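You operate a simulated robot arm through the tools that you are given. There is no shell and no other tool.

Carry out the task below with a simulated robot arm. There is one attempt and no reset: what you move stays moved.

JOB
Set the mould board as the plan card says, then put the card in the blue tray.
Fine: leave the knob for mould 62 as it is.

The check looks at the end state, three seconds after you hand in, the way a careful person would. Anything else that was tipped, shoved, dropped, spilled or broken makes it a failure.

ROBOT AND FRAMES
A 6-joint arm with a two-finger parallel gripper, fixed in place. Base frame: the origin is on the floor under the middle of its stand, x ahead of it, y to its left, z up; the work surface is at about z = 85. Lengths are in cm, angles in degrees, forces in N, time in s.
With the tool pointing down near the work surface it reaches from about 24 to 64 cm from the base axis. Its first joint turns from -66.0 to 66.0 degrees. Payload 2.7 kg.
The tool frame sits at the grasp point between the pads (the TCP): z along the fingers, y along the line on which they close. The tips reach 2.3 cm beyond it. The gripper opens to 9.4 cm. The fingers are 3.8 cm wide and 1 cm thick; the gripper's body (5.4 by 9.6 cm) begins 3.9 cm behind the TCP.
Orientation is told as [roll, pitch, yaw] about the base's x, y, z axes, in that order, counted from this pose: with the fingers straight down and closing along the base's y, the tool's x points along the base's -x, its y along +y and its z along -z.

CONTROLS
- The arm moves only by the tool arm_command. Its argument "motion" is a list of rows, each a list of 3 entries, a list of its own where there are three numbers: the shift along the base's x, y, z in cm, then the turn, a rotation vector about the base's x, y, z in degrees, then the opening in per cent of the stroke, from 0 (shut) to 100 (fully open). In form: [[[x, y, z], [wx, wy, wz], claw], ...]. A call has 1 to 20 rows; each row is the pose to reach, as a shift and turn from the pose commanded when the call began. A row lasts 0.2 s, in which the tool goes at most 5 cm and 8.6 degrees; a call with a longer step from one row to the next is refused whole, and so is a gripper value outside its range. Where a pose cannot be reached the arm comes as near as it can. A force on the tool above 40 N (or 10 N above the force at the start of the call, whichever is more), or a blocked arm, ends the call early, and 0.2 s more pass. Each finger travels about 4.5 cm/s and halts on what it meets, pressing with about 21 N; the grip force reading is that of the motor and also rises with nothing between the fingers. The clock runs only during rows and for 0.2 s after the last one: add rows that repeat a pose to give the fingers time. The reply holds the time, the measured pose of the TCP, the force on the tool along the base axes, the opening and the grip force, in the units named above and with some noise, with the torque about the TCP (base axes, N m) and any sound that the robot's microphone picked up, and new pictures: "pictures" is both (left out), scene, wrist or none.
- Cameras (640 x 400 px; columns grow to the right, rows downward): "scene" is fixed at [8.82, -44.76, 139.86]; the picture's right is [0.62, -0.78, 0.00], its down [-0.47, -0.37, -0.80] and it looks along [0.63, 0.50, -0.60] (base axes); focal length 214 px, centre (320, 200). "wrist" rides on the gripper at [8.6, 1.6, -7.4] in the tool frame; the picture's right is [-0.18, 0.98, 0.00], its down [-0.58, -0.11, -0.81] and it looks along [-0.79, -0.15, 0.59] (tool axes); focal length 243 px, centre (320, 200). There is no depth. A picture from a camera that has moved, and an enlarged one, comes with that camera's place and axes in the base frame and with its lens.
- inspect(camera, box): a new picture of the part [left, top, right, bottom] of that camera's present view, enlarged. It takes no simulated time.
- finish_job(): hands the job in; it is judged then, once.

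Nothing tells you positions but the pictures and the camera data. Unless the task says otherwise, let go and move clear before handing in.

The tools are called as a command line: name --argument value ..., lists and objects as JSON in quotes. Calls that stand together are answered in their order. arm_command: Moves the arm, as the interface text tells. Its arguments: {"type":"object","properties":{"motion":{"type":"array","items":{"type":"array"}},"pictures":{"type":"string","enum":["both","scene","wrist","none"]}},"required":["motion"]} The other tools are called the same way: inspect (camera, box) takes an enlarged picture of a part of a camera's view; finish_job () hands the job in.

At the start:

```text
time_s: 0.0
position: [29.09, -3.61, 134.53]
ee_rot: [0.1, 0.0, 0.0]
ft_force: [0.6, 0.2, 0.1]
wrist_torque: [0.01, 0.01, 0.0]
opening: 9.41
finger_force: 0.1
```

scene: 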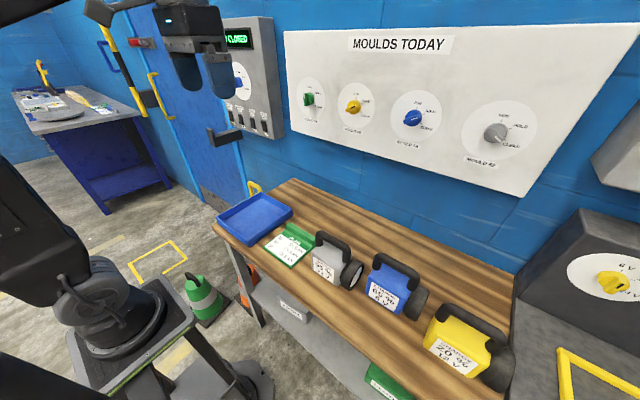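
wrist: 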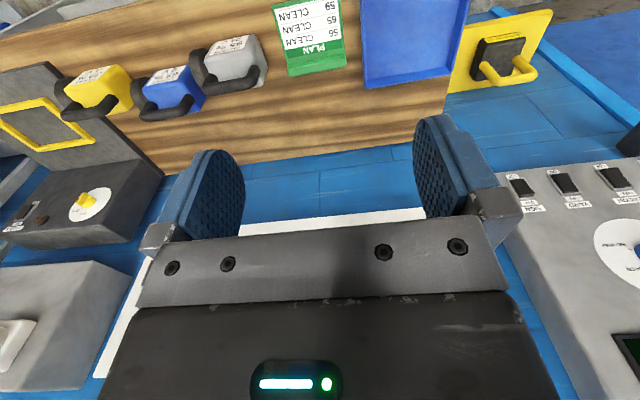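

I see a mould board with four knobs on the wall, and a green plan card on the bench next to a blue tray. First I will look closer at the card, the knobs and the labels.

inspect --camera "scene" --box '[280, 60, 440, 160]'

inspect --camera "scene" --box '[420, 80, 580, 180]'

inspect --camera "scene" --box '[210, 180, 370, 280]'

inspect --camera "wrist" --box '[240, 0, 400, 100]'

inspect --camera "scene" --box '[200, 10, 300, 150]'

```text
4.00 times, centred on (360, 110) of scene
camera zoom: at [8.82, -44.76, 139.86], right [0.62, -0.78, 0.0], down [-0.47, -0.37, -0.8], along [0.63, 0.5, -0.6], focal length 858 px, centre (160, 560)
```

zoom: 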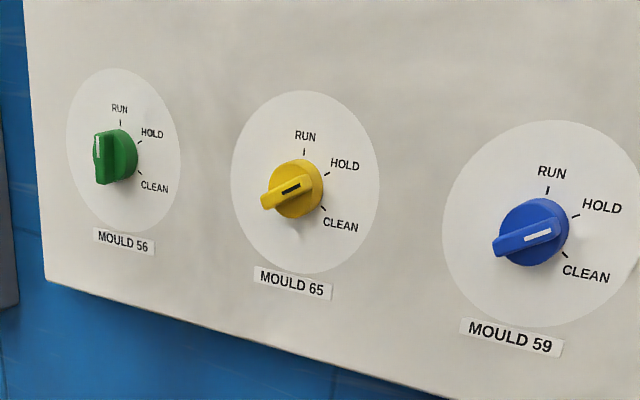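

```text
4.00 times, centred on (500, 130) of scene
camera zoom: at [8.82, -44.76, 139.86], right [0.62, -0.78, 0.0], down [-0.47, -0.37, -0.8], along [0.63, 0.5, -0.6], focal length 858 px, centre (-400, 480)
```

zoom: 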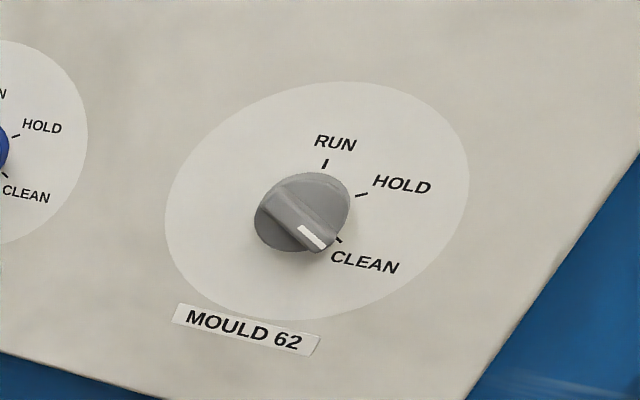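

```text
4.00 times, centred on (290, 230) of scene
camera zoom: at [8.82, -44.76, 139.86], right [0.62, -0.78, 0.0], down [-0.47, -0.37, -0.8], along [0.63, 0.5, -0.6], focal length 858 px, centre (440, 80)
```

zoom: 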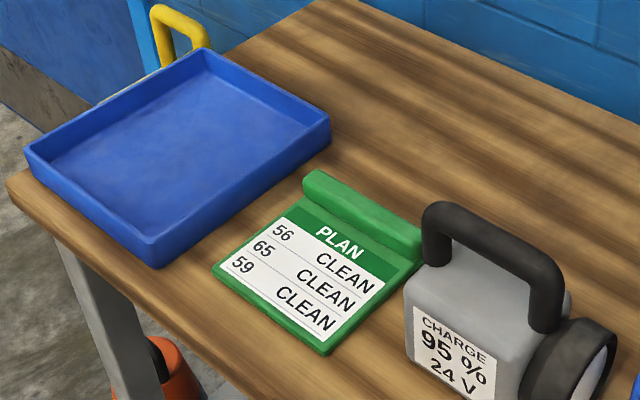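

```text
4.00 times, centred on (320, 50) of wrist
camera zoom: at [20.43, -1.94, 141.87], right [0.18, 0.98, 0.0], down [0.58, -0.11, 0.81], along [0.79, -0.15, -0.59], focal length 970 px, centre (320, 800)
```

zoom: 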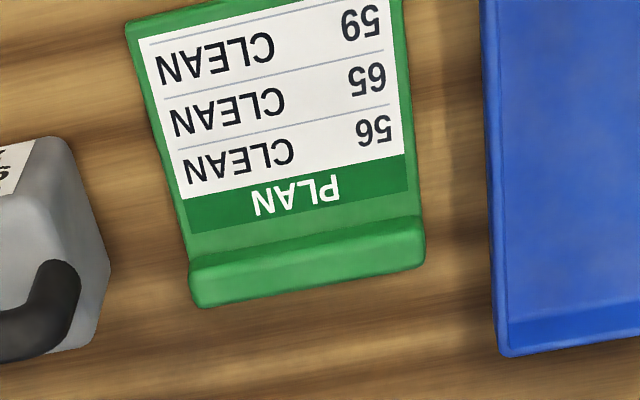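

```text
2.86 times, centred on (250, 80) of scene
camera zoom: at [8.82, -44.76, 139.86], right [0.62, -0.78, 0.0], down [-0.47, -0.37, -0.8], along [0.63, 0.5, -0.6], focal length 613 px, centre (520, 543)
```

zoom: 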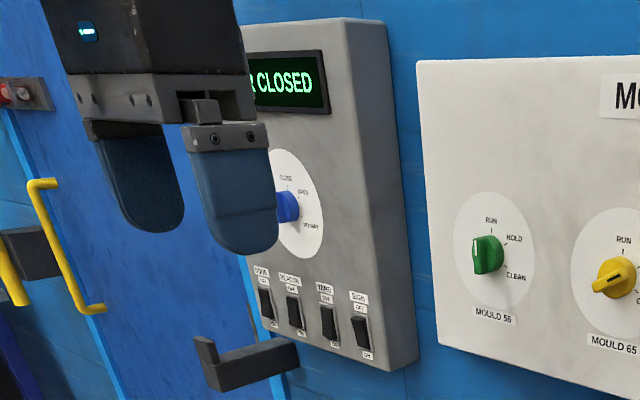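

The card calls for moulds 56, 65 and 59 on CLEAN, and 62 is already there and must be left alone. I need parallax to locate the board, so I will tilt the wrist up to look at it while staying well back.

arm_command --motion '[[[0, -1, -3], [0, -8, 0], 50], [[0, -2, -6], [0, -16, 0], 50], [[0, -3, -9], [0, -24, 0], 50], [[0, -4, -12], [0, -32, 0], 50], [[0, -5, -15], [0, -40, 0], 50], [[0, -6, -18], [0, -45, 0], 50], [[0, -6, -18], [0, -45, 0], 50]]'

```text
time_s: 1.6
position: [29.3, -9.62, 116.55]
ee_rot: [-0.1, -45.1, 0.2]
ft_force: [-0.4, 0.6, 0.6]
wrist_torque: [0.03, 0.02, 0.01]
opening: 4.71
finger_force: 0.1
camera wrist: at [17.89, -7.87, 115.61], right [0.13, 0.98, 0.13], down [-0.16, -0.11, 0.98], along [0.98, -0.15, 0.14], focal length 243 px, centre (320, 200)
```

scene: 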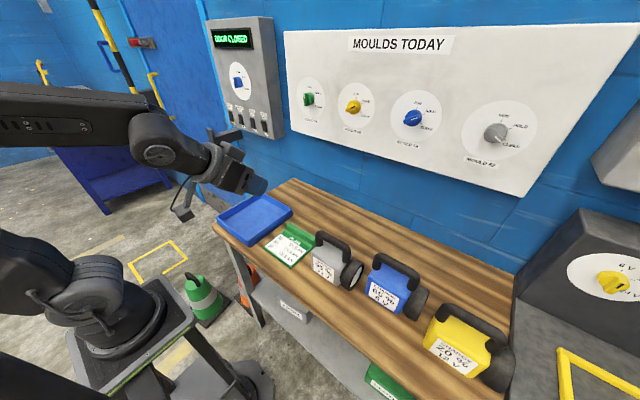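
wrist: 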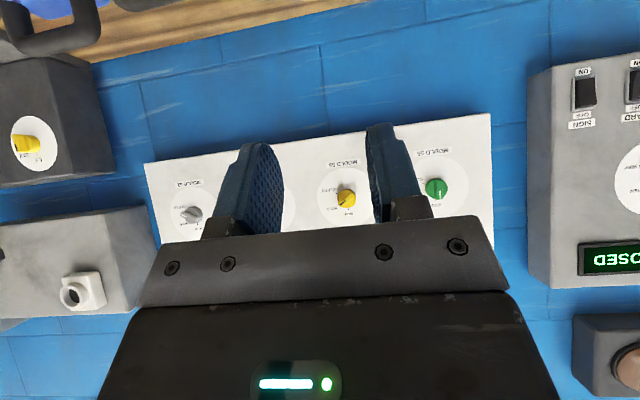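

The board is in view from the wrist now. I will zoom in to triangulate the knobs.

inspect --camera "wrist" --box '[280, 100, 520, 250]'

inspect --camera "wrist" --box '[140, 130, 300, 230]'

```text
2.67 times, centred on (400, 175) of wrist
camera zoom: at [17.89, -7.87, 115.61], right [0.13, 0.98, 0.13], down [-0.16, -0.11, 0.98], along [0.98, -0.15, 0.14], focal length 647 px, centre (107, 267)
```

zoom: 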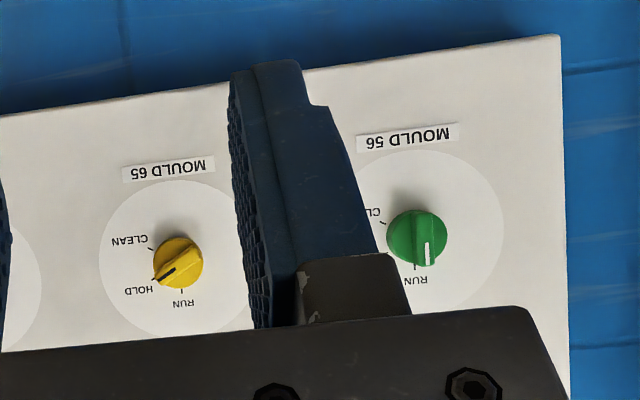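

```text
4.00 times, centred on (220, 180) of wrist
camera zoom: at [17.89, -7.87, 115.61], right [0.13, 0.98, 0.13], down [-0.16, -0.11, 0.98], along [0.98, -0.15, 0.14], focal length 970 px, centre (720, 280)
```

zoom: 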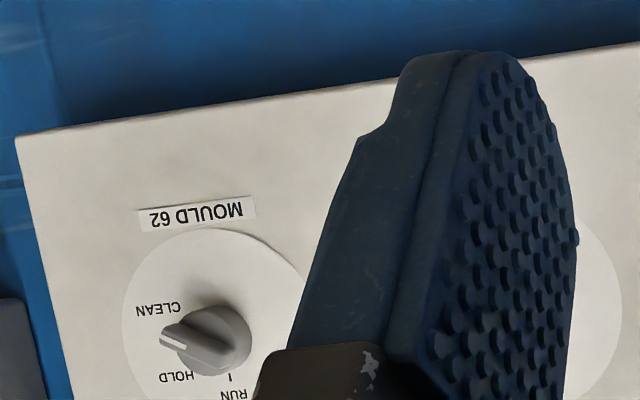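

Triangulation puts the knobs at about x = 69.5, z = 123.3, with y about +8 (mould 56), -10 (65) and -28 (59). Next I bring the tool horizontal, pointing at knob 56 from a safe standoff.

arm_command --motion '[[[2, 2.5, 1], [0, -6, 0], 55], [[4, 5, 2], [0, -12, 0], 55], [[7, 7.5, 3], [0, -19, 0], 55], [[10, 10, 4], [0, -26, 0], 55], [[13, 12.5, 5], [0, -32, 0], 55], [[16, 15, 6], [0, -38, 0], 55], [[19, 17.8, 6.8], [0, -45, 0], 55], [[21, 17.8, 6.8], [0, -45, 0], 55], [[21, 17.8, 6.8], [0, -45, 0], 55]]'

```text
time_s: 3.6
position: [50.25, 9.4, 123.8]
ee_rot: [-32.1, -89.9, 31.8]
ft_force: [-0.5, 0.7, -0.1]
wrist_torque: [0.01, -0.04, 0.04]
opening: 5.16
finger_force: 0.0
out of reach, approached as far as the arm can: row 3, 4, 5, 6, 7, 8, 9
camera wrist: at [42.82, 11.16, 115.01], right [0.0, 0.98, 0.18], down [-0.81, -0.1, 0.58], along [0.59, -0.15, 0.79], focal length 243 px, centre (320, 200)
```

scene: 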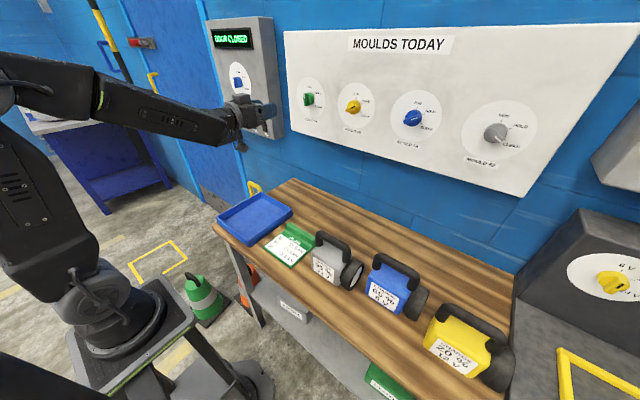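
wrist: 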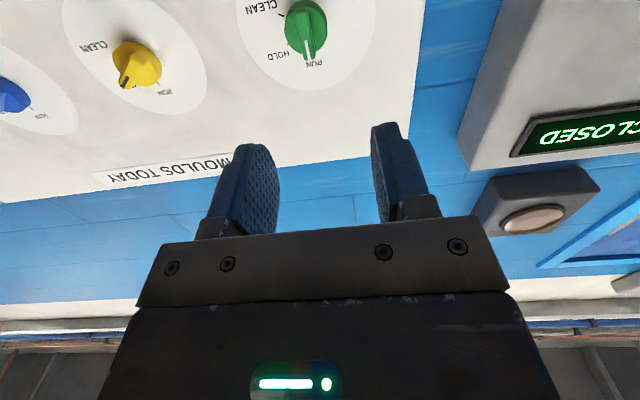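

The arm flags out of reach and stopped about 1.2 cm off in y. I will hold still and see whether it settles on the commanded pose.

arm_command --motion '[[[0, 0, 0], [0, 0, 0], 55], [[0, 0, 0], [0, 0, 0], 55], [[0, 0, 0], [0, 0, 0], 55], [[0, 0, 0], [0, 0, 0], 55], [[0, 0, 0], [0, 0, 0], 55]]'

inspect --camera "scene" --box '[160, 60, 340, 180]'

```text
time_s: 4.8
position: [50.36, 9.34, 123.73]
ee_rot: [-24.3, -89.9, 23.7]
ft_force: [0.3, 0.1, -0.4]
wrist_torque: [-0.01, -0.02, -0.01]
opening: 5.17
finger_force: 0.1
camera wrist: at [42.79, 11.13, 115.03], right [0.01, 0.98, 0.18], down [-0.81, -0.1, 0.58], along [0.59, -0.15, 0.79], focal length 243 px, centre (320, 200)
```

scene: 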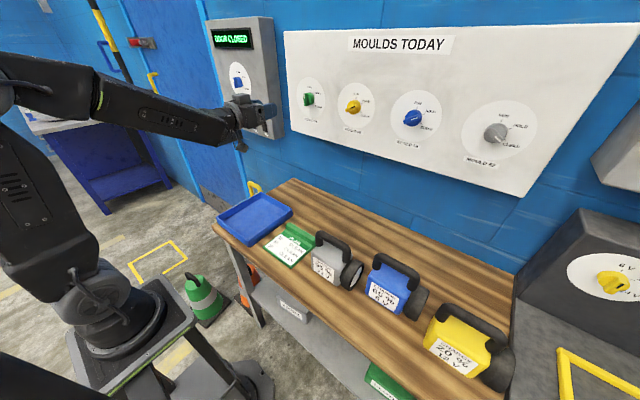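
wrist: 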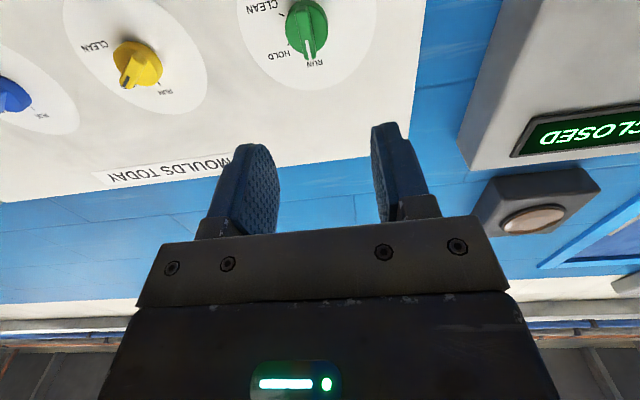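

```text
3.33 times, centred on (250, 120) of scene
camera zoom: at [8.82, -44.76, 139.86], right [0.62, -0.78, 0.0], down [-0.47, -0.37, -0.8], along [0.63, 0.5, -0.6], focal length 715 px, centre (553, 467)
```

zoom: 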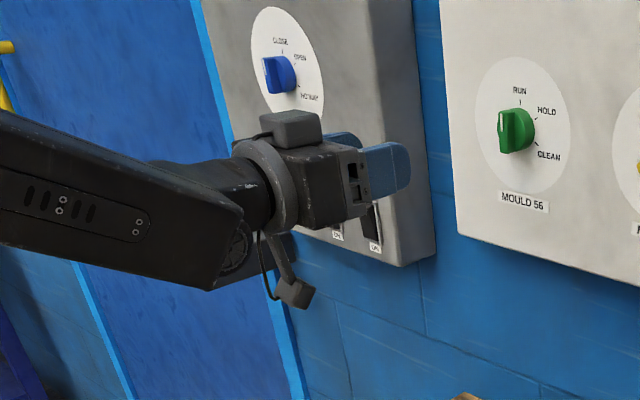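

The pose holds at y = 9.3, so the commanded pose was clamped there. I will try a small correction toward the knob axis.

arm_command --motion '[[[2, -0.6, -0.2], [0, 0, 0], 55], [[4, -1.1, -0.4], [0, 0, 0], 55], [[4, -1.1, -0.4], [0, 0, 0], 55], [[4, -1.1, -0.4], [0, 0, 0], 55]]' --pictures "wrist"

```text
time_s: 5.8
position: [54.35, 9.54, 123.56]
ee_rot: [-17.3, -90.0, 16.8]
ft_force: [0.1, 0.0, -0.2]
wrist_torque: [0.0, 0.0, 0.0]
opening: 5.18
finger_force: 0.1
out of reach, approached as far as the arm can: row 1, 2, 3, 4
camera wrist: at [46.87, 11.39, 114.91], right [0.01, 0.98, 0.18], down [-0.81, -0.1, 0.58], along [0.59, -0.15, 0.79], focal length 243 px, centre (320, 200)
```

wrist: 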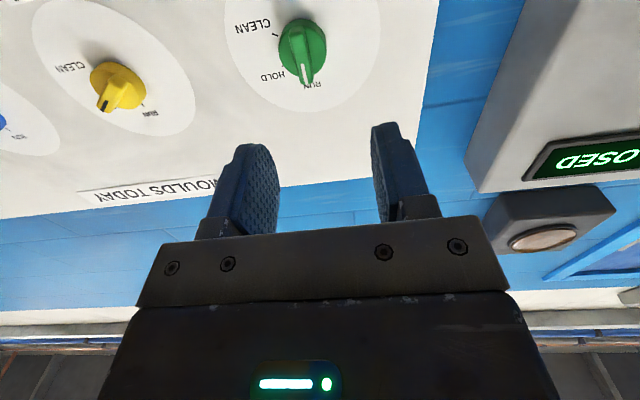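

The y error persists while the orientation is met, so something in the wrist geometry limits it. I will look closely at the arm's links before trying other configurations.

inspect --camera "scene" --box '[0, 40, 320, 240]'

inspect --camera "scene" --box '[0, 200, 320, 400]'

inspect --camera "wrist" --box '[0, 0, 400, 250]'

```text
2.00 times, centred on (160, 140) of scene
camera zoom: at [8.82, -44.76, 139.86], right [0.62, -0.78, 0.0], down [-0.47, -0.37, -0.8], along [0.63, 0.5, -0.6], focal length 429 px, centre (640, 320)
```

zoom: 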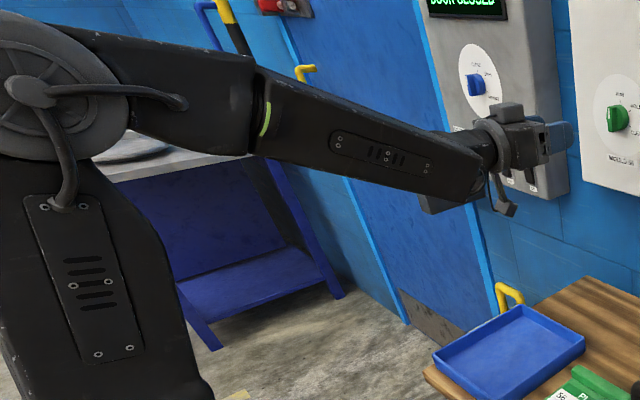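

```text
2.00 times, centred on (160, 300) of scene
camera zoom: at [8.82, -44.76, 139.86], right [0.62, -0.78, 0.0], down [-0.47, -0.37, -0.8], along [0.63, 0.5, -0.6], focal length 429 px, centre (640, 0)
```

zoom: 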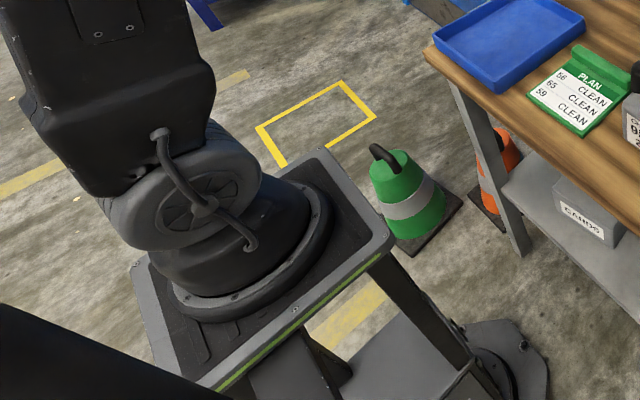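

```text
1.60 times, centred on (200, 125) of wrist
camera zoom: at [46.87, 11.39, 114.91], right [0.01, 0.98, 0.18], down [-0.81, -0.1, 0.58], along [0.59, -0.15, 0.79], focal length 388 px, centre (512, 320)
```

zoom: 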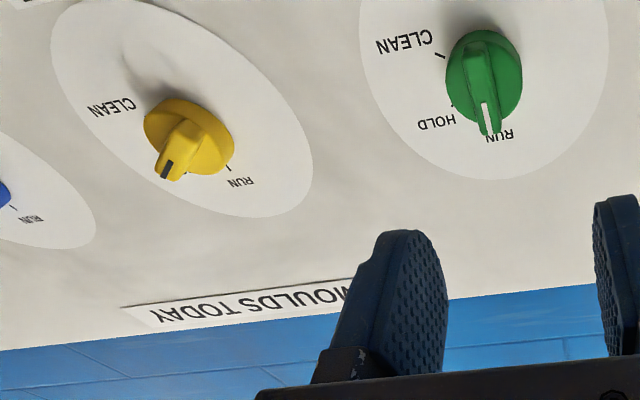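

The arm has a spherical wrist, so the limit may come from passing near wrist alignment. I will test how the error changes by sliding toward the yellow knob's y while standing off.

arm_command --motion '[[[-2, -4, 0], [0, 0, 0], 55], [[-4, -8, 0], [0, 0, 0], 55], [[-4, -8, 0], [0, 0, 0], 55]]' --pictures "none"

arm_command --motion '[[[0, -4, 0], [0, 0, 0], 55], [[0, -8, 0], [0, 0, 0], 55], [[0, -12, 0], [0, 0, 0], 55], [[0, -12, 0], [0, 0, 0], 55]]' --pictures "both"

```text
time_s: 6.6
position: [49.5, 7.98, 123.07]
ee_rot: [-5.9, -89.6, 4.1]
ft_force: [-0.1, -0.2, -0.2]
wrist_torque: [-0.01, 0.01, 0.01]
opening: 5.16
finger_force: 0.1
out of reach, approached as far as the arm can: row 1, 2, 3
```

```text
time_s: 7.6
position: [49.26, 9.08, 123.26]
ee_rot: [-13.8, -89.9, 13.0]
ft_force: [-0.4, 0.2, -0.5]
wrist_torque: [0.01, 0.02, -0.01]
opening: 5.18
finger_force: 0.1
out of reach, approached as far as the arm can: row 1, 2, 3, 4
camera wrist: at [41.77, 10.91, 114.6], right [0.01, 0.98, 0.18], down [-0.81, -0.1, 0.58], along [0.59, -0.15, 0.79], focal length 243 px, centre (320, 200)
```

scene: 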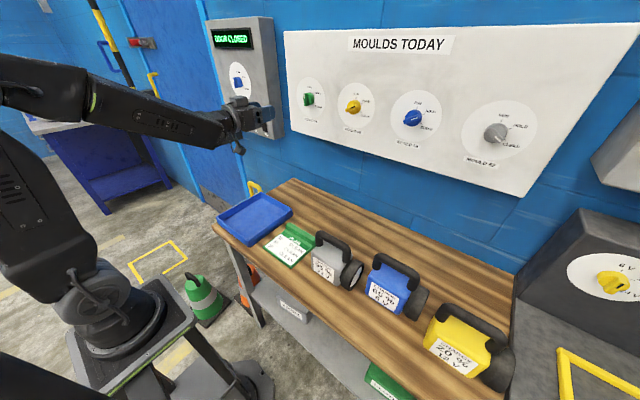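
wrist: 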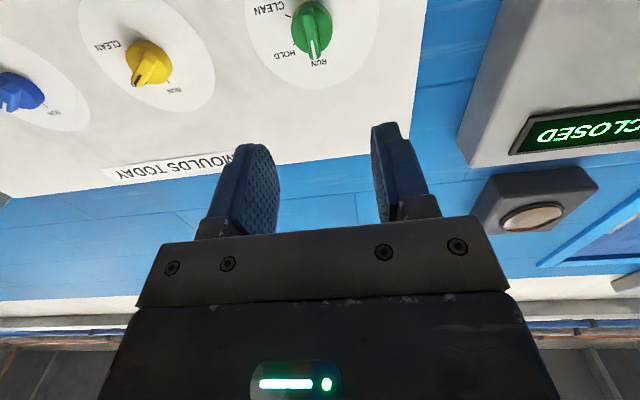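

The y is stuck near 9 whatever I ask, so the wrist is caught in a bad branch. I will unwind by pitching back down, centring on y = 0, and then pitching up in the arm's own plane.

arm_command --motion '[[[-3, 0, -1], [0, 8, 0], 55], [[-6, 0, -2], [0, 16, 0], 55], [[-9, -1, -3], [0, 24, 0], 55], [[-12, -3, -4], [0, 32, 0], 55], [[-14, -6, -5], [0, 40, 0], 55], [[-15, -9, -5], [0, 48, 0], 55], [[-15, -9, -5], [0, 55, 0], 55], [[-15, -9, -5], [0, 60, 0], 55], [[-15, -9, -5], [0, 60, 0], 55]]' --pictures "none"

```text
time_s: 9.6
position: [34.66, -0.02, 117.28]
ee_rot: [-0.1, -30.0, 0.1]
ft_force: [0.1, 0.0, 0.6]
wrist_torque: [0.0, 0.01, 0.01]
opening: 5.16
finger_force: 0.1
```

It is unwound now at (34.7, 0, 117.3), pitch -30. Next I pitch up while staying at y = 0.

arm_command --motion '[[[2, 0, 1], [0, -8, 0], 55], [[4, 0, 2], [0, -16, 0], 55], [[6, 0, 3], [0, -24, 0], 55], [[8, 0, 4], [0, -32, 0], 55], [[10, 0, 5], [0, -40, 0], 55], [[12, 0, 5.5], [0, -48, 0], 55], [[14, 0, 6], [0, -55, 0], 55], [[15, 0, 6], [0, -60, 0], 55], [[15, 0, 6], [0, -60, 0], 55]]' --pictures "scene"

```text
time_s: 11.6
position: [49.16, 7.71, 123.03]
ee_rot: [-5.5, -89.4, 3.4]
ft_force: [-0.3, -0.6, -0.3]
wrist_torque: [0.02, -0.01, 0.05]
opening: 5.17
finger_force: 0.0
out of reach, approached as far as the arm can: row 4, 5, 6, 7, 8, 9
```

scene: 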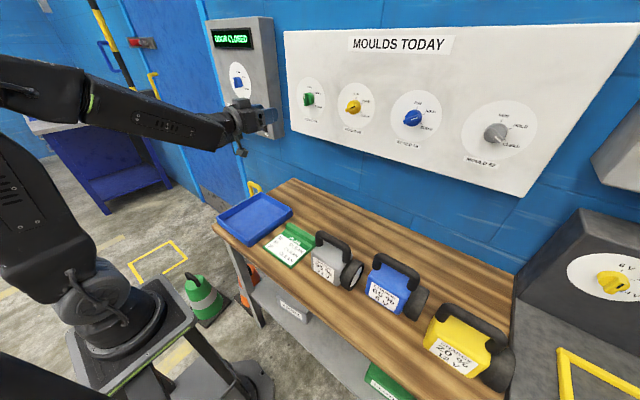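

Same symptom even in-plane, so a wrist joint limit (possibly joint 6) is likely. I will unwind again, then roll the gripper about its own axis and test.

arm_command --motion '[[[-3, 0, -1], [0, 8, 0], 55], [[-6, -1, -2], [0, 16, 0], 55], [[-9, -3, -3], [0, 24, 0], 55], [[-11, -5, -4], [0, 32, 0], 55], [[-13, -6.5, -5], [0, 40, 0], 55], [[-14.5, -7.7, -6], [0, 48, 0], 55], [[-14.5, -7.7, -6], [0, 54, 0], 55], [[-14.5, -7.7, -6], [0, 60, 0], 55], [[-14.5, -7.7, -6], [0, 60, 0], 55]]' --pictures "none"

```text
time_s: 13.6
position: [33.99, -3.08, 115.85]
ee_rot: [1.7, -30.8, 0.1]
ft_force: [-0.4, 0.5, 0.7]
wrist_torque: [0.03, 0.06, -0.03]
opening: 5.17
finger_force: 0.1
out of reach, approached as far as the arm can: row 7, 8, 9
```

The unwound pose is slightly off target and flagged again. I will nudge back to (34.7, 0, 117.3) and check.

arm_command --motion '[[[0.3, 1.5, 0.7], [-0.8, 2, 0], 55], [[0.6, 3, 1.4], [-1.7, 6, 0], 55], [[0.6, 3, 1.4], [-1.7, 10, 0], 55], [[0.6, 3, 1.4], [-1.7, 10, 0], 55]]' --pictures "both"

```text
time_s: 14.6
position: [32.62, -5.54, 114.52]
ee_rot: [3.4, -23.3, 0.8]
ft_force: [0.1, 0.2, 0.7]
wrist_torque: [0.01, 0.0, -0.01]
opening: 5.16
finger_force: 0.0
out of reach, approached as far as the arm can: row 1, 2, 3, 4
camera wrist: at [21.78, -4.28, 117.82], right [0.13, 0.98, 0.13], down [0.22, -0.15, 0.96], along [0.97, -0.1, -0.24], focal length 243 px, centre (320, 200)
```

scene: 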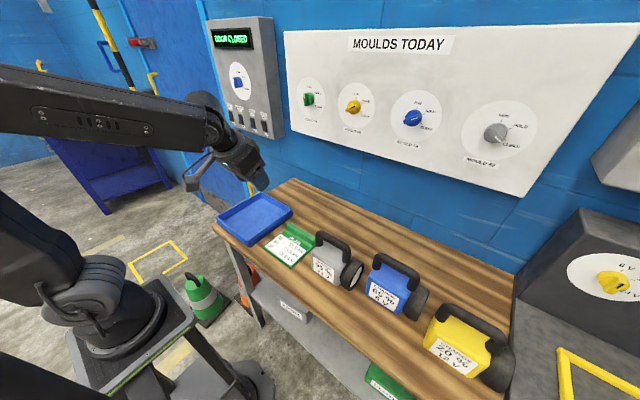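
wrist: 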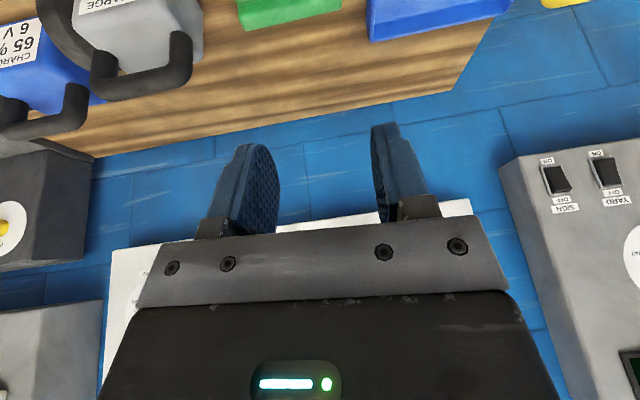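

The arm is clearly in a wrong wrist branch here. I will go back toward the original tool-down home pose and see if it recovers exact tracking.

arm_command --motion '[[[-0.5, 0.3, 3], [-0.6, 3, 0], 55], [[-1, 0.6, 6], [-1.2, 6, 0], 55], [[-1.5, 0.9, 9], [-1.8, 9, 0], 55], [[-2, 1.2, 12], [-2.4, 12, 0], 55], [[-2.5, 1.5, 15], [-3, 15, 0], 55], [[-3, 1.8, 18], [-3.4, 18, 0], 55], [[-3.5, 1.9, 20], [-3.4, 21, 0], 55], [[-3.5, 1.9, 20], [-3.4, 23.3, 0], 55], [[-3.5, 1.9, 20], [-3.4, 23.3, 0], 55]]' --pictures "scene"

```text
time_s: 16.6
position: [29.34, -3.77, 137.94]
ee_rot: [13.4, -6.0, 0.6]
ft_force: [0.0, -0.6, -0.2]
wrist_torque: [-0.01, 0.01, 0.02]
opening: 5.18
finger_force: 0.0
out of reach, approached as far as the arm can: row 1, 2, 3, 4, 5, 6, 7, 8, 9
```

scene: 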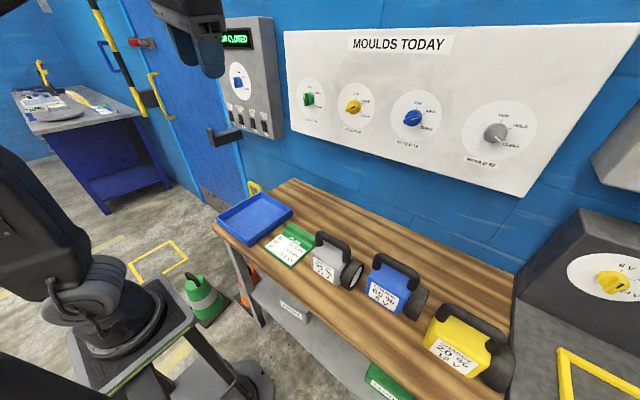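

The roll is stuck at 13°, which confirms joint 4 is near its limit in a flipped branch. I will go up to horizontal at y = 9 on the right-bend side, then pitch down slowly there to unflip.

arm_command --motion '[[[2, 1.3, -1.5], [-1, -8.4, -1.1], 55], [[4, 2.6, -3], [-2, -16.7, -2.2], 55], [[6, 3.9, -4.5], [-3, -25.1, -3.3], 55], [[8, 5.2, -6], [-4, -33.4, -4.4], 55], [[10, 6.5, -7.5], [-5, -41.8, -5.5], 55], [[12, 7.8, -9], [-5.9, -50.2, -6.5], 55], [[14, 9.1, -10.5], [-6.9, -58.5, -7.6], 55], [[16, 10.4, -12], [-7.8, -66.9, -8.7], 55], [[18, 11.7, -13.5], [-8.8, -75.2, -9.8], 55], [[20, 12.8, -14.6], [-9.8, -83.6, -10.9], 55], [[20, 12.8, -14.6], [-9.8, -83.6, -10.9], 55]]' --pictures "wrist"

```text
time_s: 19.0
position: [49.44, 9.29, 123.38]
ee_rot: [-82.5, -89.3, 82.2]
ft_force: [-1.2, 0.0, 0.4]
wrist_torque: [0.02, 0.03, -0.02]
opening: 5.18
finger_force: 0.0
camera wrist: at [41.8, 11.11, 114.66], right [0.0, 0.98, 0.17], down [-0.81, -0.1, 0.58], along [0.59, -0.14, 0.79], focal length 243 px, centre (320, 200)
```

wrist: 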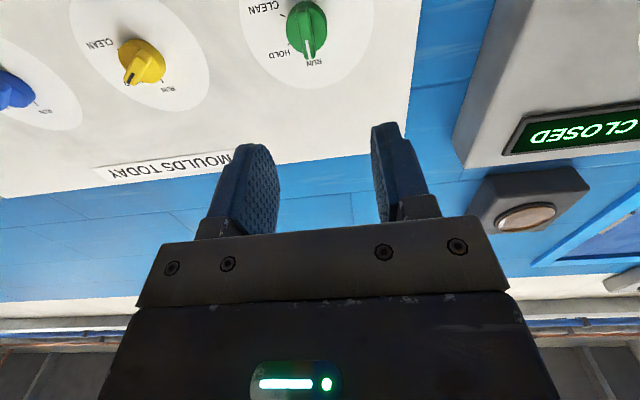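

No flags this time. Now I pitch down while holding y near +10, so the wrist swings around on the right side, and only afterwards move y.

arm_command --motion '[[[-2, 0.5, 0], [0, 7, 0], 55], [[-4, 1, -1], [0, 14, 0], 55], [[-6, 1, -2], [0, 21, 0], 55], [[-8, 1, -3], [0, 28, 0], 55], [[-10, 1, -4], [0, 35, 0], 55], [[-12, 1, -5], [0, 42, 0], 55], [[-13, 0, -5], [0, 49, 0], 55], [[-14, -2, -5], [0, 56, 0], 55], [[-15, -5, -5], [0, 60, 0], 55], [[-15, -9, -5], [0, 60, 0], 55], [[-15, -12.6, -5], [0, 60, 0], 55], [[-15, -12.6, -5], [0, 60, 0], 55]]' --pictures "scene"

```text
time_s: 21.6
position: [34.2, -3.35, 118.35]
ee_rot: [-0.3, -29.8, 0.7]
ft_force: [-0.2, 0.1, -0.4]
wrist_torque: [0.01, -0.01, 0.03]
opening: 5.16
finger_force: 0.0
```

scene: 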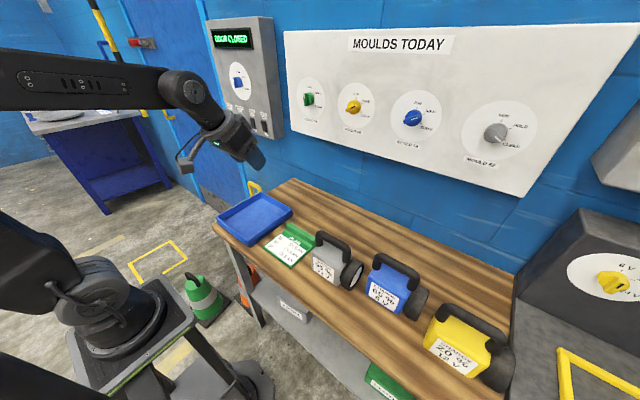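

Good: the wrist is in its normal branch with no flags. The home pose was at y = -3.6 with zero yaw, which suggests the arm's plane is offset there, so I will pitch up at y = -3.6.

arm_command --motion '[[[1.5, -0.2, 0.5], [0, -6, 0], 55], [[3, -0.3, 1], [0, -12, 0], 55], [[4.5, -0.3, 1.5], [0, -18, 0], 55], [[6, -0.3, 2], [0, -24, 0], 55], [[7.5, -0.3, 2.5], [0, -30, 0], 55], [[9, -0.3, 3], [0, -36, 0], 55], [[10.5, -0.3, 3.5], [0, -42, 0], 55], [[12, -0.3, 4], [0, -48, 0], 55], [[13.5, -0.3, 4.5], [0, -54, 0], 55], [[15, -0.3, 5], [0, -60, 0], 55], [[15, -0.3, 5], [0, -60, 0], 55]]' --pictures "scene"

```text
time_s: 24.0
position: [49.26, -3.87, 123.35]
ee_rot: [-90.0, -89.4, 90.0]
ft_force: [-0.2, 0.2, -0.2]
wrist_torque: [0.0, 0.01, -0.01]
opening: 5.2
finger_force: 0.1
out of reach, approached as far as the arm can: row 6, 7
```

scene: 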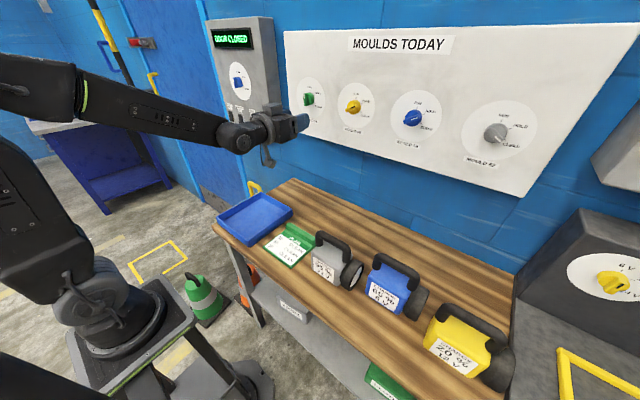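

It crossed cleanly and now sits horizontal at (49.3, -3.9, 123.4). Next I slide to the yellow knob's y and check tracking.

arm_command --motion '[[[2, -2, 0], [0, 0, 0], 55], [[4, -4, 0], [0, 0, 0], 55], [[6, -6, 0], [0, 0, 0], 55], [[6, -6, 0], [0, 0, 0], 55]]' --pictures "both"

```text
time_s: 25.0
position: [55.05, -9.69, 123.24]
ee_rot: [-86.3, -89.3, 86.3]
ft_force: [1.2, 0.0, -0.2]
wrist_torque: [0.01, -0.03, -0.01]
opening: 5.21
finger_force: 0.1
camera wrist: at [47.56, -8.03, 114.52], right [0.0, 0.98, 0.17], down [-0.81, -0.1, 0.58], along [0.59, -0.14, 0.79], focal length 243 px, centre (320, 200)
```

scene: 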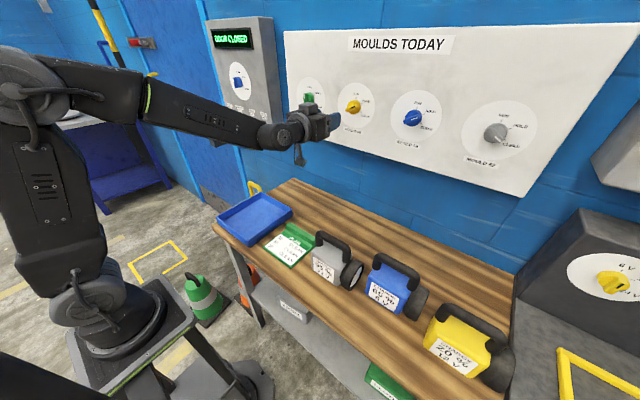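
wrist: 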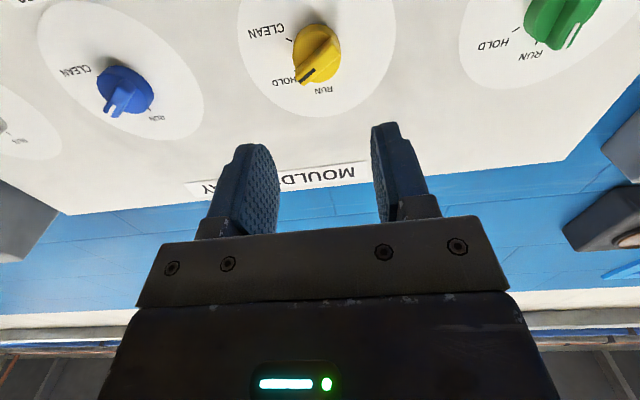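

Tracking is exact in this branch. I will zoom in on the yellow and blue knobs for geometry.

inspect --camera "wrist" --box '[230, 0, 390, 100]'

inspect --camera "wrist" --box '[40, 40, 200, 140]'

inspect --camera "scene" --box '[320, 70, 400, 120]'

inspect --camera "scene" --box '[260, 60, 420, 160]'

```text
4.00 times, centred on (310, 50) of wrist
camera zoom: at [47.56, -8.03, 114.52], right [0.0, 0.98, 0.17], down [-0.81, -0.1, 0.58], along [0.59, -0.14, 0.79], focal length 970 px, centre (360, 800)
```

zoom: 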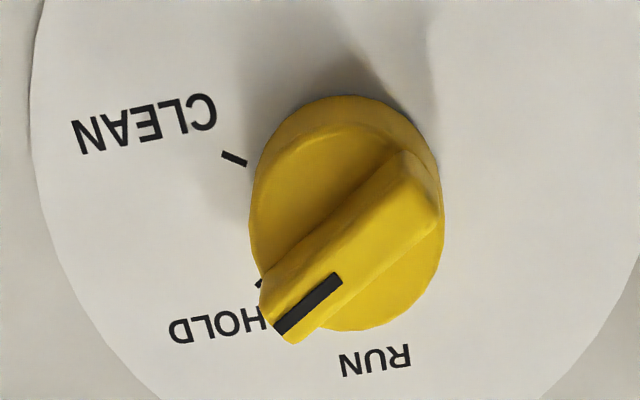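

```text
4.00 times, centred on (120, 90) of wrist
camera zoom: at [47.56, -8.03, 114.52], right [0.0, 0.98, 0.17], down [-0.81, -0.1, 0.58], along [0.59, -0.14, 0.79], focal length 970 px, centre (1120, 640)
```

zoom: 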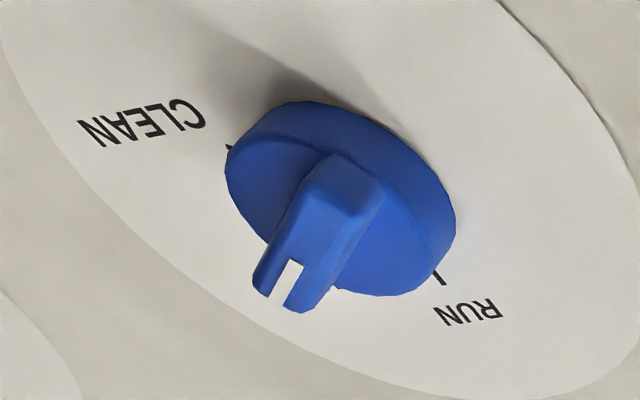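

```text
8.00 times, centred on (360, 95) of scene
camera zoom: at [8.82, -44.77, 139.86], right [0.62, -0.78, 0.0], down [-0.47, -0.37, -0.8], along [0.63, 0.5, -0.6], focal length 1716 px, centre (0, 1040)
```

zoom: 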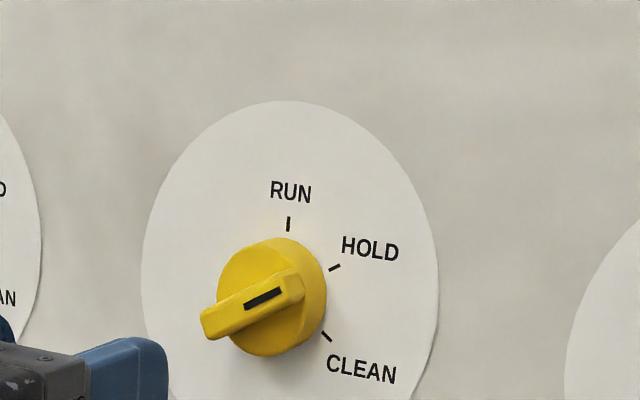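

```text
4.00 times, centred on (340, 110) of scene
camera zoom: at [8.82, -44.77, 139.86], right [0.62, -0.78, 0.0], down [-0.47, -0.37, -0.8], along [0.63, 0.5, -0.6], focal length 858 px, centre (240, 560)
```

zoom: 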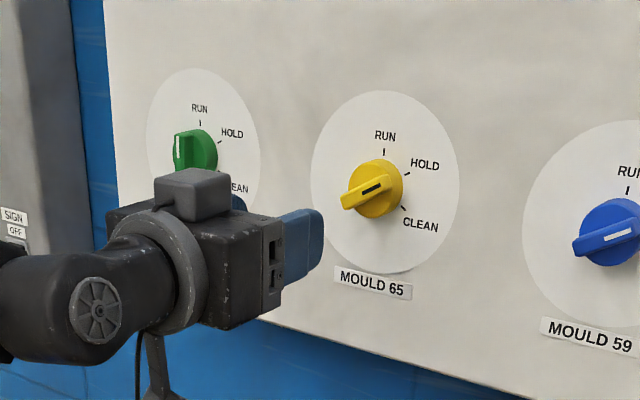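

The geometry is now clear. Ticks sit at 0/60/120° for RUN/HOLD/CLEAN, and the yellow centre is about (y -9.9, z 123.4). The plate is at x ≈ 69.85 and the bar front at x ≈ 67. I align, then roll the gripper -120° about x at standoff so its jaws are square to the HOLD bar.

arm_command --motion '[[[1, -0.25, 0.1], [0, -0.6, 0], 55], [[1, -0.25, 0.1], [0, -0.6, 0], 55]]' --pictures "none"

arm_command --motion '[[[0, 0, 0], [-8, 0, 0], 55], [[0, 0, 0], [-16, 0, 0], 55], [[0, 0, 0], [-24, 0, 0], 55], [[0, 0, 0], [-32, 0, 0], 55], [[0, 0, 0], [-40, 0, 0], 55], [[0, 0, 0], [-48, 0, 0], 55], [[0, 0, 0], [-56, 0, 0], 55], [[0, 0, 0], [-64, 0, 0], 55], [[0, 0, 0], [-72, 0, 0], 55], [[0, 0, 0], [-80, 0, 0], 55], [[0, 0, 0], [-88, 0, 0], 55], [[0, 0, 0], [-96, 0, 0], 55], [[0, 0, 0], [-104, 0, 0], 55], [[0, 0, 0], [-112, 0, 0], 55], [[0, 0, 0], [-120, 0, 0], 55], [[0, 0, 0], [-120, 0, 0], 55]]' --pictures "both"

```text
time_s: 25.6
position: [56.08, -9.92, 123.44]
ee_rot: [-131.6, -89.2, 131.5]
ft_force: [0.0, -0.4, -0.1]
wrist_torque: [0.0, -0.01, -0.03]
opening: 5.18
finger_force: 0.0
```

```text
time_s: 29.0
position: [56.12, -10.0, 123.29]
ee_rot: [-89.6, 30.9, 90.6]
ft_force: [0.5, 0.2, -1.0]
wrist_torque: [-0.02, -0.03, -0.02]
opening: 5.17
finger_force: 0.1
camera wrist: at [48.71, -18.23, 126.37], right [0.0, -0.34, -0.94], down [-0.81, 0.55, -0.2], along [0.58, 0.76, -0.28], focal length 243 px, centre (320, 200)
```

scene: 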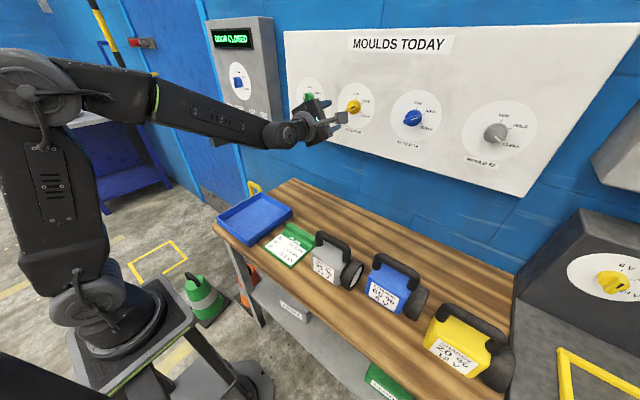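
wrist: 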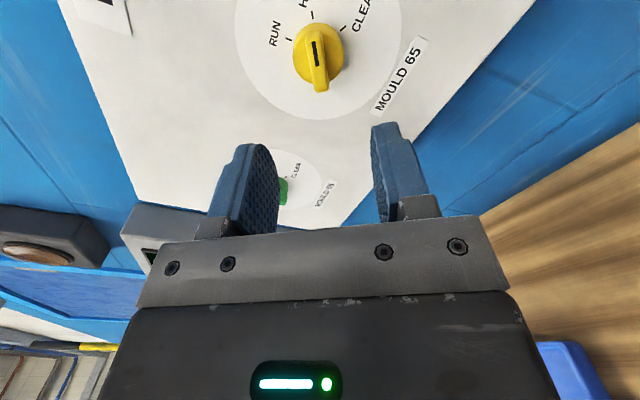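

The jaws are square to the bar, and the wrist view shows the bar pointing straight at the camera. I move forward 5 cm and check centring before straddling it.

arm_command --motion '[[[2.5, 0.05, 0.1], [0, 0, 0], 55], [[5, 0.05, 0.1], [0, 0, 0], 55], [[5, 0.05, 0.1], [0, 0, 0], 55]]' --pictures "wrist"

inspect --camera "wrist" --box '[220, 30, 420, 155]'

inspect --camera "scene" --box '[300, 70, 400, 132]'

```text
time_s: 29.8
position: [61.27, -9.88, 123.46]
ee_rot: [-89.7, 30.6, 90.7]
ft_force: [-0.2, 0.5, -0.7]
wrist_torque: [0.01, -0.01, -0.02]
opening: 5.16
finger_force: 0.1
camera wrist: at [53.92, -18.13, 126.47], right [0.0, -0.34, -0.94], down [-0.81, 0.55, -0.2], along [0.58, 0.76, -0.28], focal length 243 px, centre (320, 200)
```

wrist: 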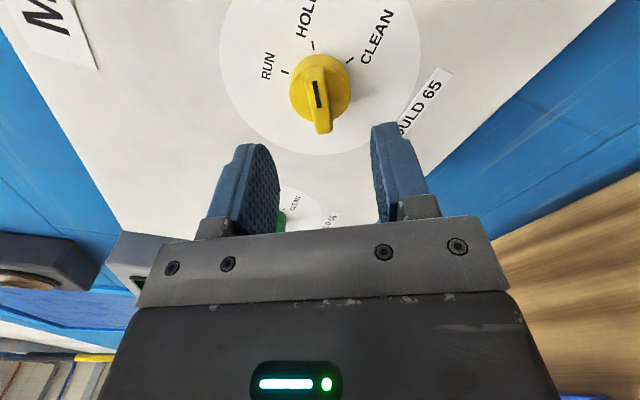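

```text
3.20 times, centred on (320, 92) of wrist
camera zoom: at [53.92, -18.13, 126.47], right [0.0, -0.34, -0.94], down [-0.81, 0.55, -0.2], along [0.58, 0.76, -0.28], focal length 776 px, centre (320, 544)
```

zoom: 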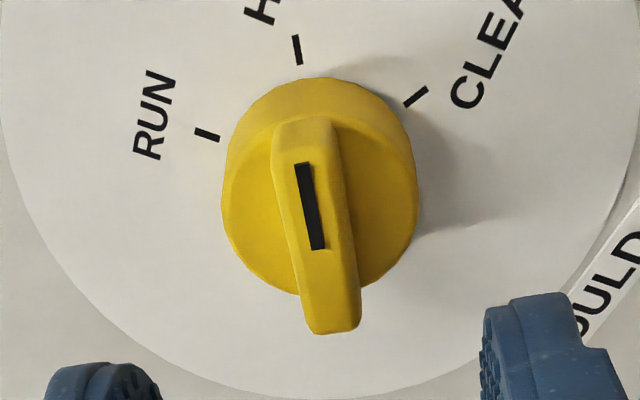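

```text
6.40 times, centred on (350, 101) of scene
camera zoom: at [8.82, -44.76, 139.86], right [0.62, -0.78, 0.0], down [-0.47, -0.37, -0.8], along [0.63, 0.5, -0.6], focal length 1373 px, centre (128, 834)
```

zoom: 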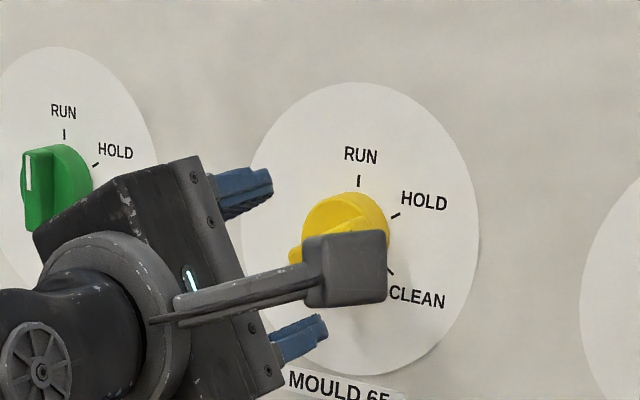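

The bar is centred between the jaws and aligned. I now advance to TCP x ≈ 66, so the tips straddle the bar while stopping short of the knob's disc.

arm_command --motion '[[[1.5, 0, 0], [0, 0, 0], 55], [[3, 0, 0], [0, 0, 0], 55], [[4, 0, 0], [0, 0, 0], 55], [[4.7, 0, 0], [0, 0, 0], 55], [[4.7, 0, 0], [0, 0, 0], 55]]' --pictures "wrist"

inspect --camera "wrist" --box '[180, 80, 460, 255]'

inspect --camera "scene" --box '[300, 70, 400, 132]'

```text
time_s: 31.0
position: [65.98, -9.9, 123.54]
ee_rot: [-89.7, 30.6, 90.7]
ft_force: [-0.1, 0.5, -0.4]
wrist_torque: [0.02, -0.01, -0.03]
opening: 5.17
finger_force: 0.2
camera wrist: at [58.58, -18.12, 126.47], right [0.0, -0.34, -0.94], down [-0.81, 0.55, -0.2], along [0.58, 0.76, -0.28], focal length 243 px, centre (320, 200)
```

wrist: 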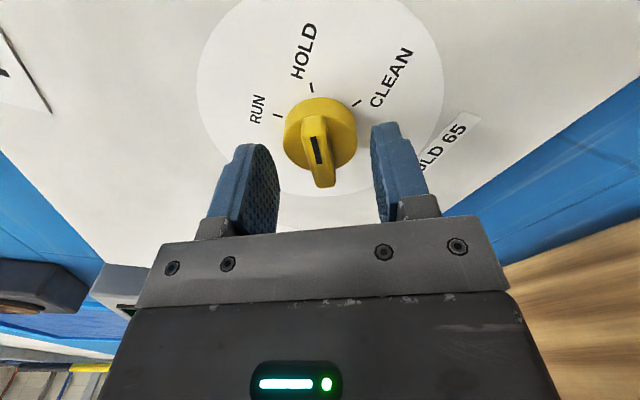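

```text
2.29 times, centred on (320, 168) of wrist
camera zoom: at [58.58, -18.12, 126.47], right [0.0, -0.34, -0.94], down [-0.81, 0.55, -0.2], along [0.58, 0.76, -0.28], focal length 555 px, centre (320, 274)
```

zoom: 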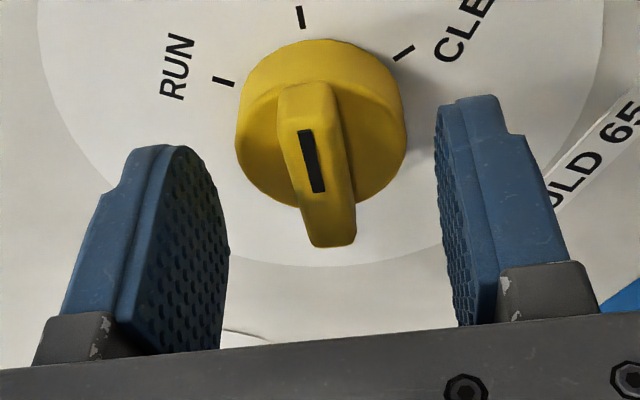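

```text
6.40 times, centred on (350, 101) of scene
camera zoom: at [8.82, -44.76, 139.86], right [0.62, -0.78, 0.0], down [-0.47, -0.37, -0.8], along [0.63, 0.5, -0.6], focal length 1373 px, centre (128, 834)
```

zoom: 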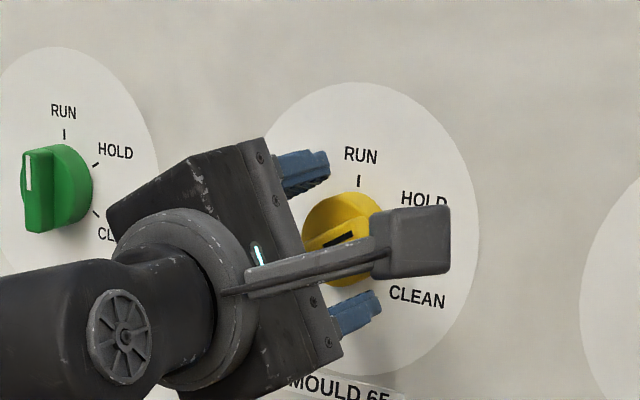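

The jaws straddle the bar, but the overlap looks shallow. I advance another 0.3 cm and close on it.

arm_command --motion '[[[0.3, 0, -0.05], [0, 0, 0], 55], [[0.3, 0, -0.05], [0, 0, 0], 45], [[0.3, 0, -0.05], [0, 0, 0], 30], [[0.3, 0, -0.05], [0, 0, 0], 15], [[0.3, 0, -0.05], [0, 0, 0], 5], [[0.3, 0, -0.05], [0, 0, 0], 0], [[0.3, 0, -0.05], [0, 0, 0], 0]]' --pictures "wrist"

inspect --camera "wrist" --box '[180, 80, 460, 255]'

```text
time_s: 32.6
position: [66.21, -9.9, 123.36]
ee_rot: [-89.6, 30.6, 90.7]
ft_force: [1.9, -0.7, -2.2]
wrist_torque: [0.03, -0.06, -0.04]
opening: 3.99
finger_force: 45.2
camera wrist: at [58.84, -18.12, 126.43], right [0.0, -0.34, -0.94], down [-0.81, 0.55, -0.2], along [0.58, 0.76, -0.28], focal length 243 px, centre (320, 200)
```

wrist: 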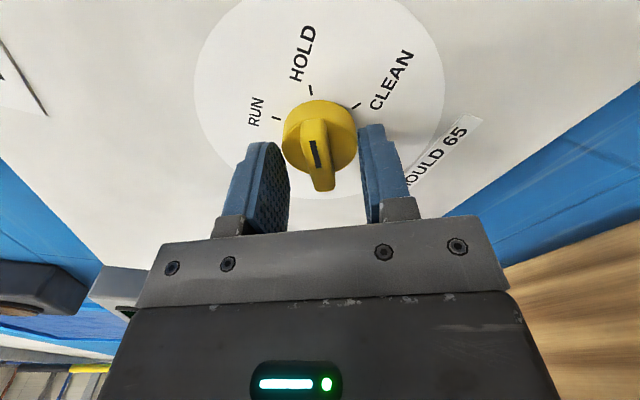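

```text
2.29 times, centred on (320, 168) of wrist
camera zoom: at [58.84, -18.12, 126.43], right [0.0, -0.34, -0.94], down [-0.81, 0.55, -0.2], along [0.58, 0.76, -0.28], focal length 555 px, centre (320, 274)
```

zoom: 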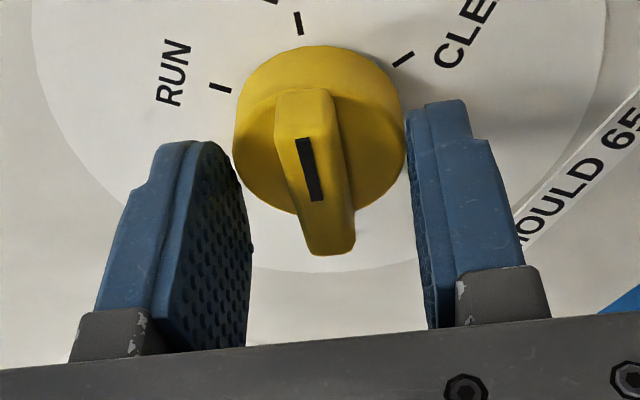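

The jaws stopped at 4.0 cm, so they closed on the disc rather than the bar. I open, back off 0.6 cm and close again on the bar only.

arm_command --motion '[[[0, 0, 0], [0, 0, 0], 50], [[0, 0, 0], [0, 0, 0], 55], [[-0.3, 0, 0], [0, 0, 0], 55], [[-0.6, 0, 0], [0, 0, 0], 55], [[-0.6, 0, 0], [0, 0, 0], 45], [[-0.6, 0, 0], [0, 0, 0], 30], [[-0.6, 0, 0], [0, 0, 0], 15], [[-0.6, 0, 0], [0, 0, 0], 5], [[-0.6, 0, 0], [0, 0, 0], 5], [[-0.6, 0, 0], [0, 0, 0], 5]]' --pictures "wrist"

inspect --camera "wrist" --box '[180, 80, 460, 255]'

```text
time_s: 34.8
position: [65.67, -10.03, 123.59]
ee_rot: [-89.7, 30.6, 90.6]
ft_force: [-0.6, -1.7, -1.2]
wrist_torque: [-0.03, 0.05, -0.06]
opening: 1.19
finger_force: 45.1
camera wrist: at [58.25, -18.19, 126.48], right [0.0, -0.34, -0.94], down [-0.81, 0.55, -0.2], along [0.58, 0.76, -0.28], focal length 243 px, centre (320, 200)
```

wrist: 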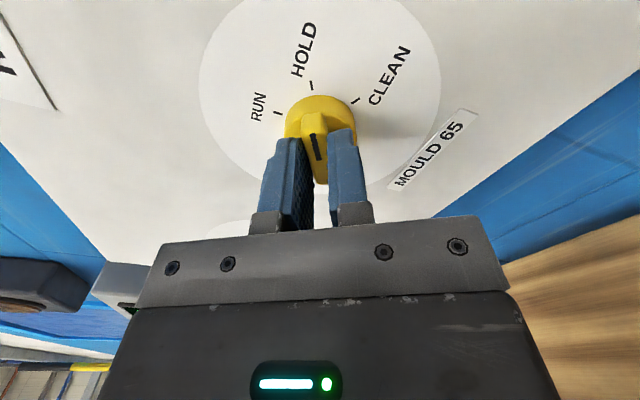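

```text
2.29 times, centred on (320, 168) of wrist
camera zoom: at [58.25, -18.19, 126.48], right [0.0, -0.34, -0.94], down [-0.81, 0.55, -0.2], along [0.58, 0.76, -0.28], focal length 555 px, centre (320, 274)
```

zoom: 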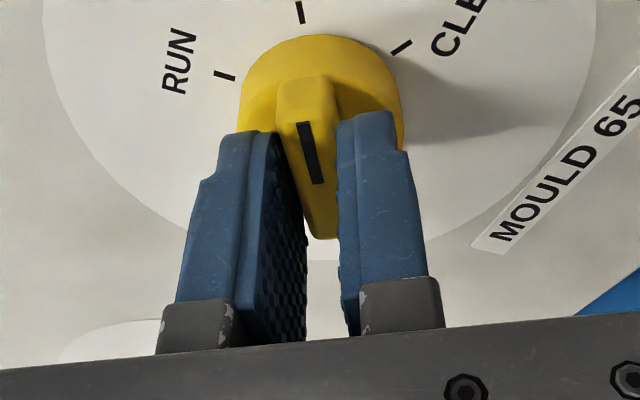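

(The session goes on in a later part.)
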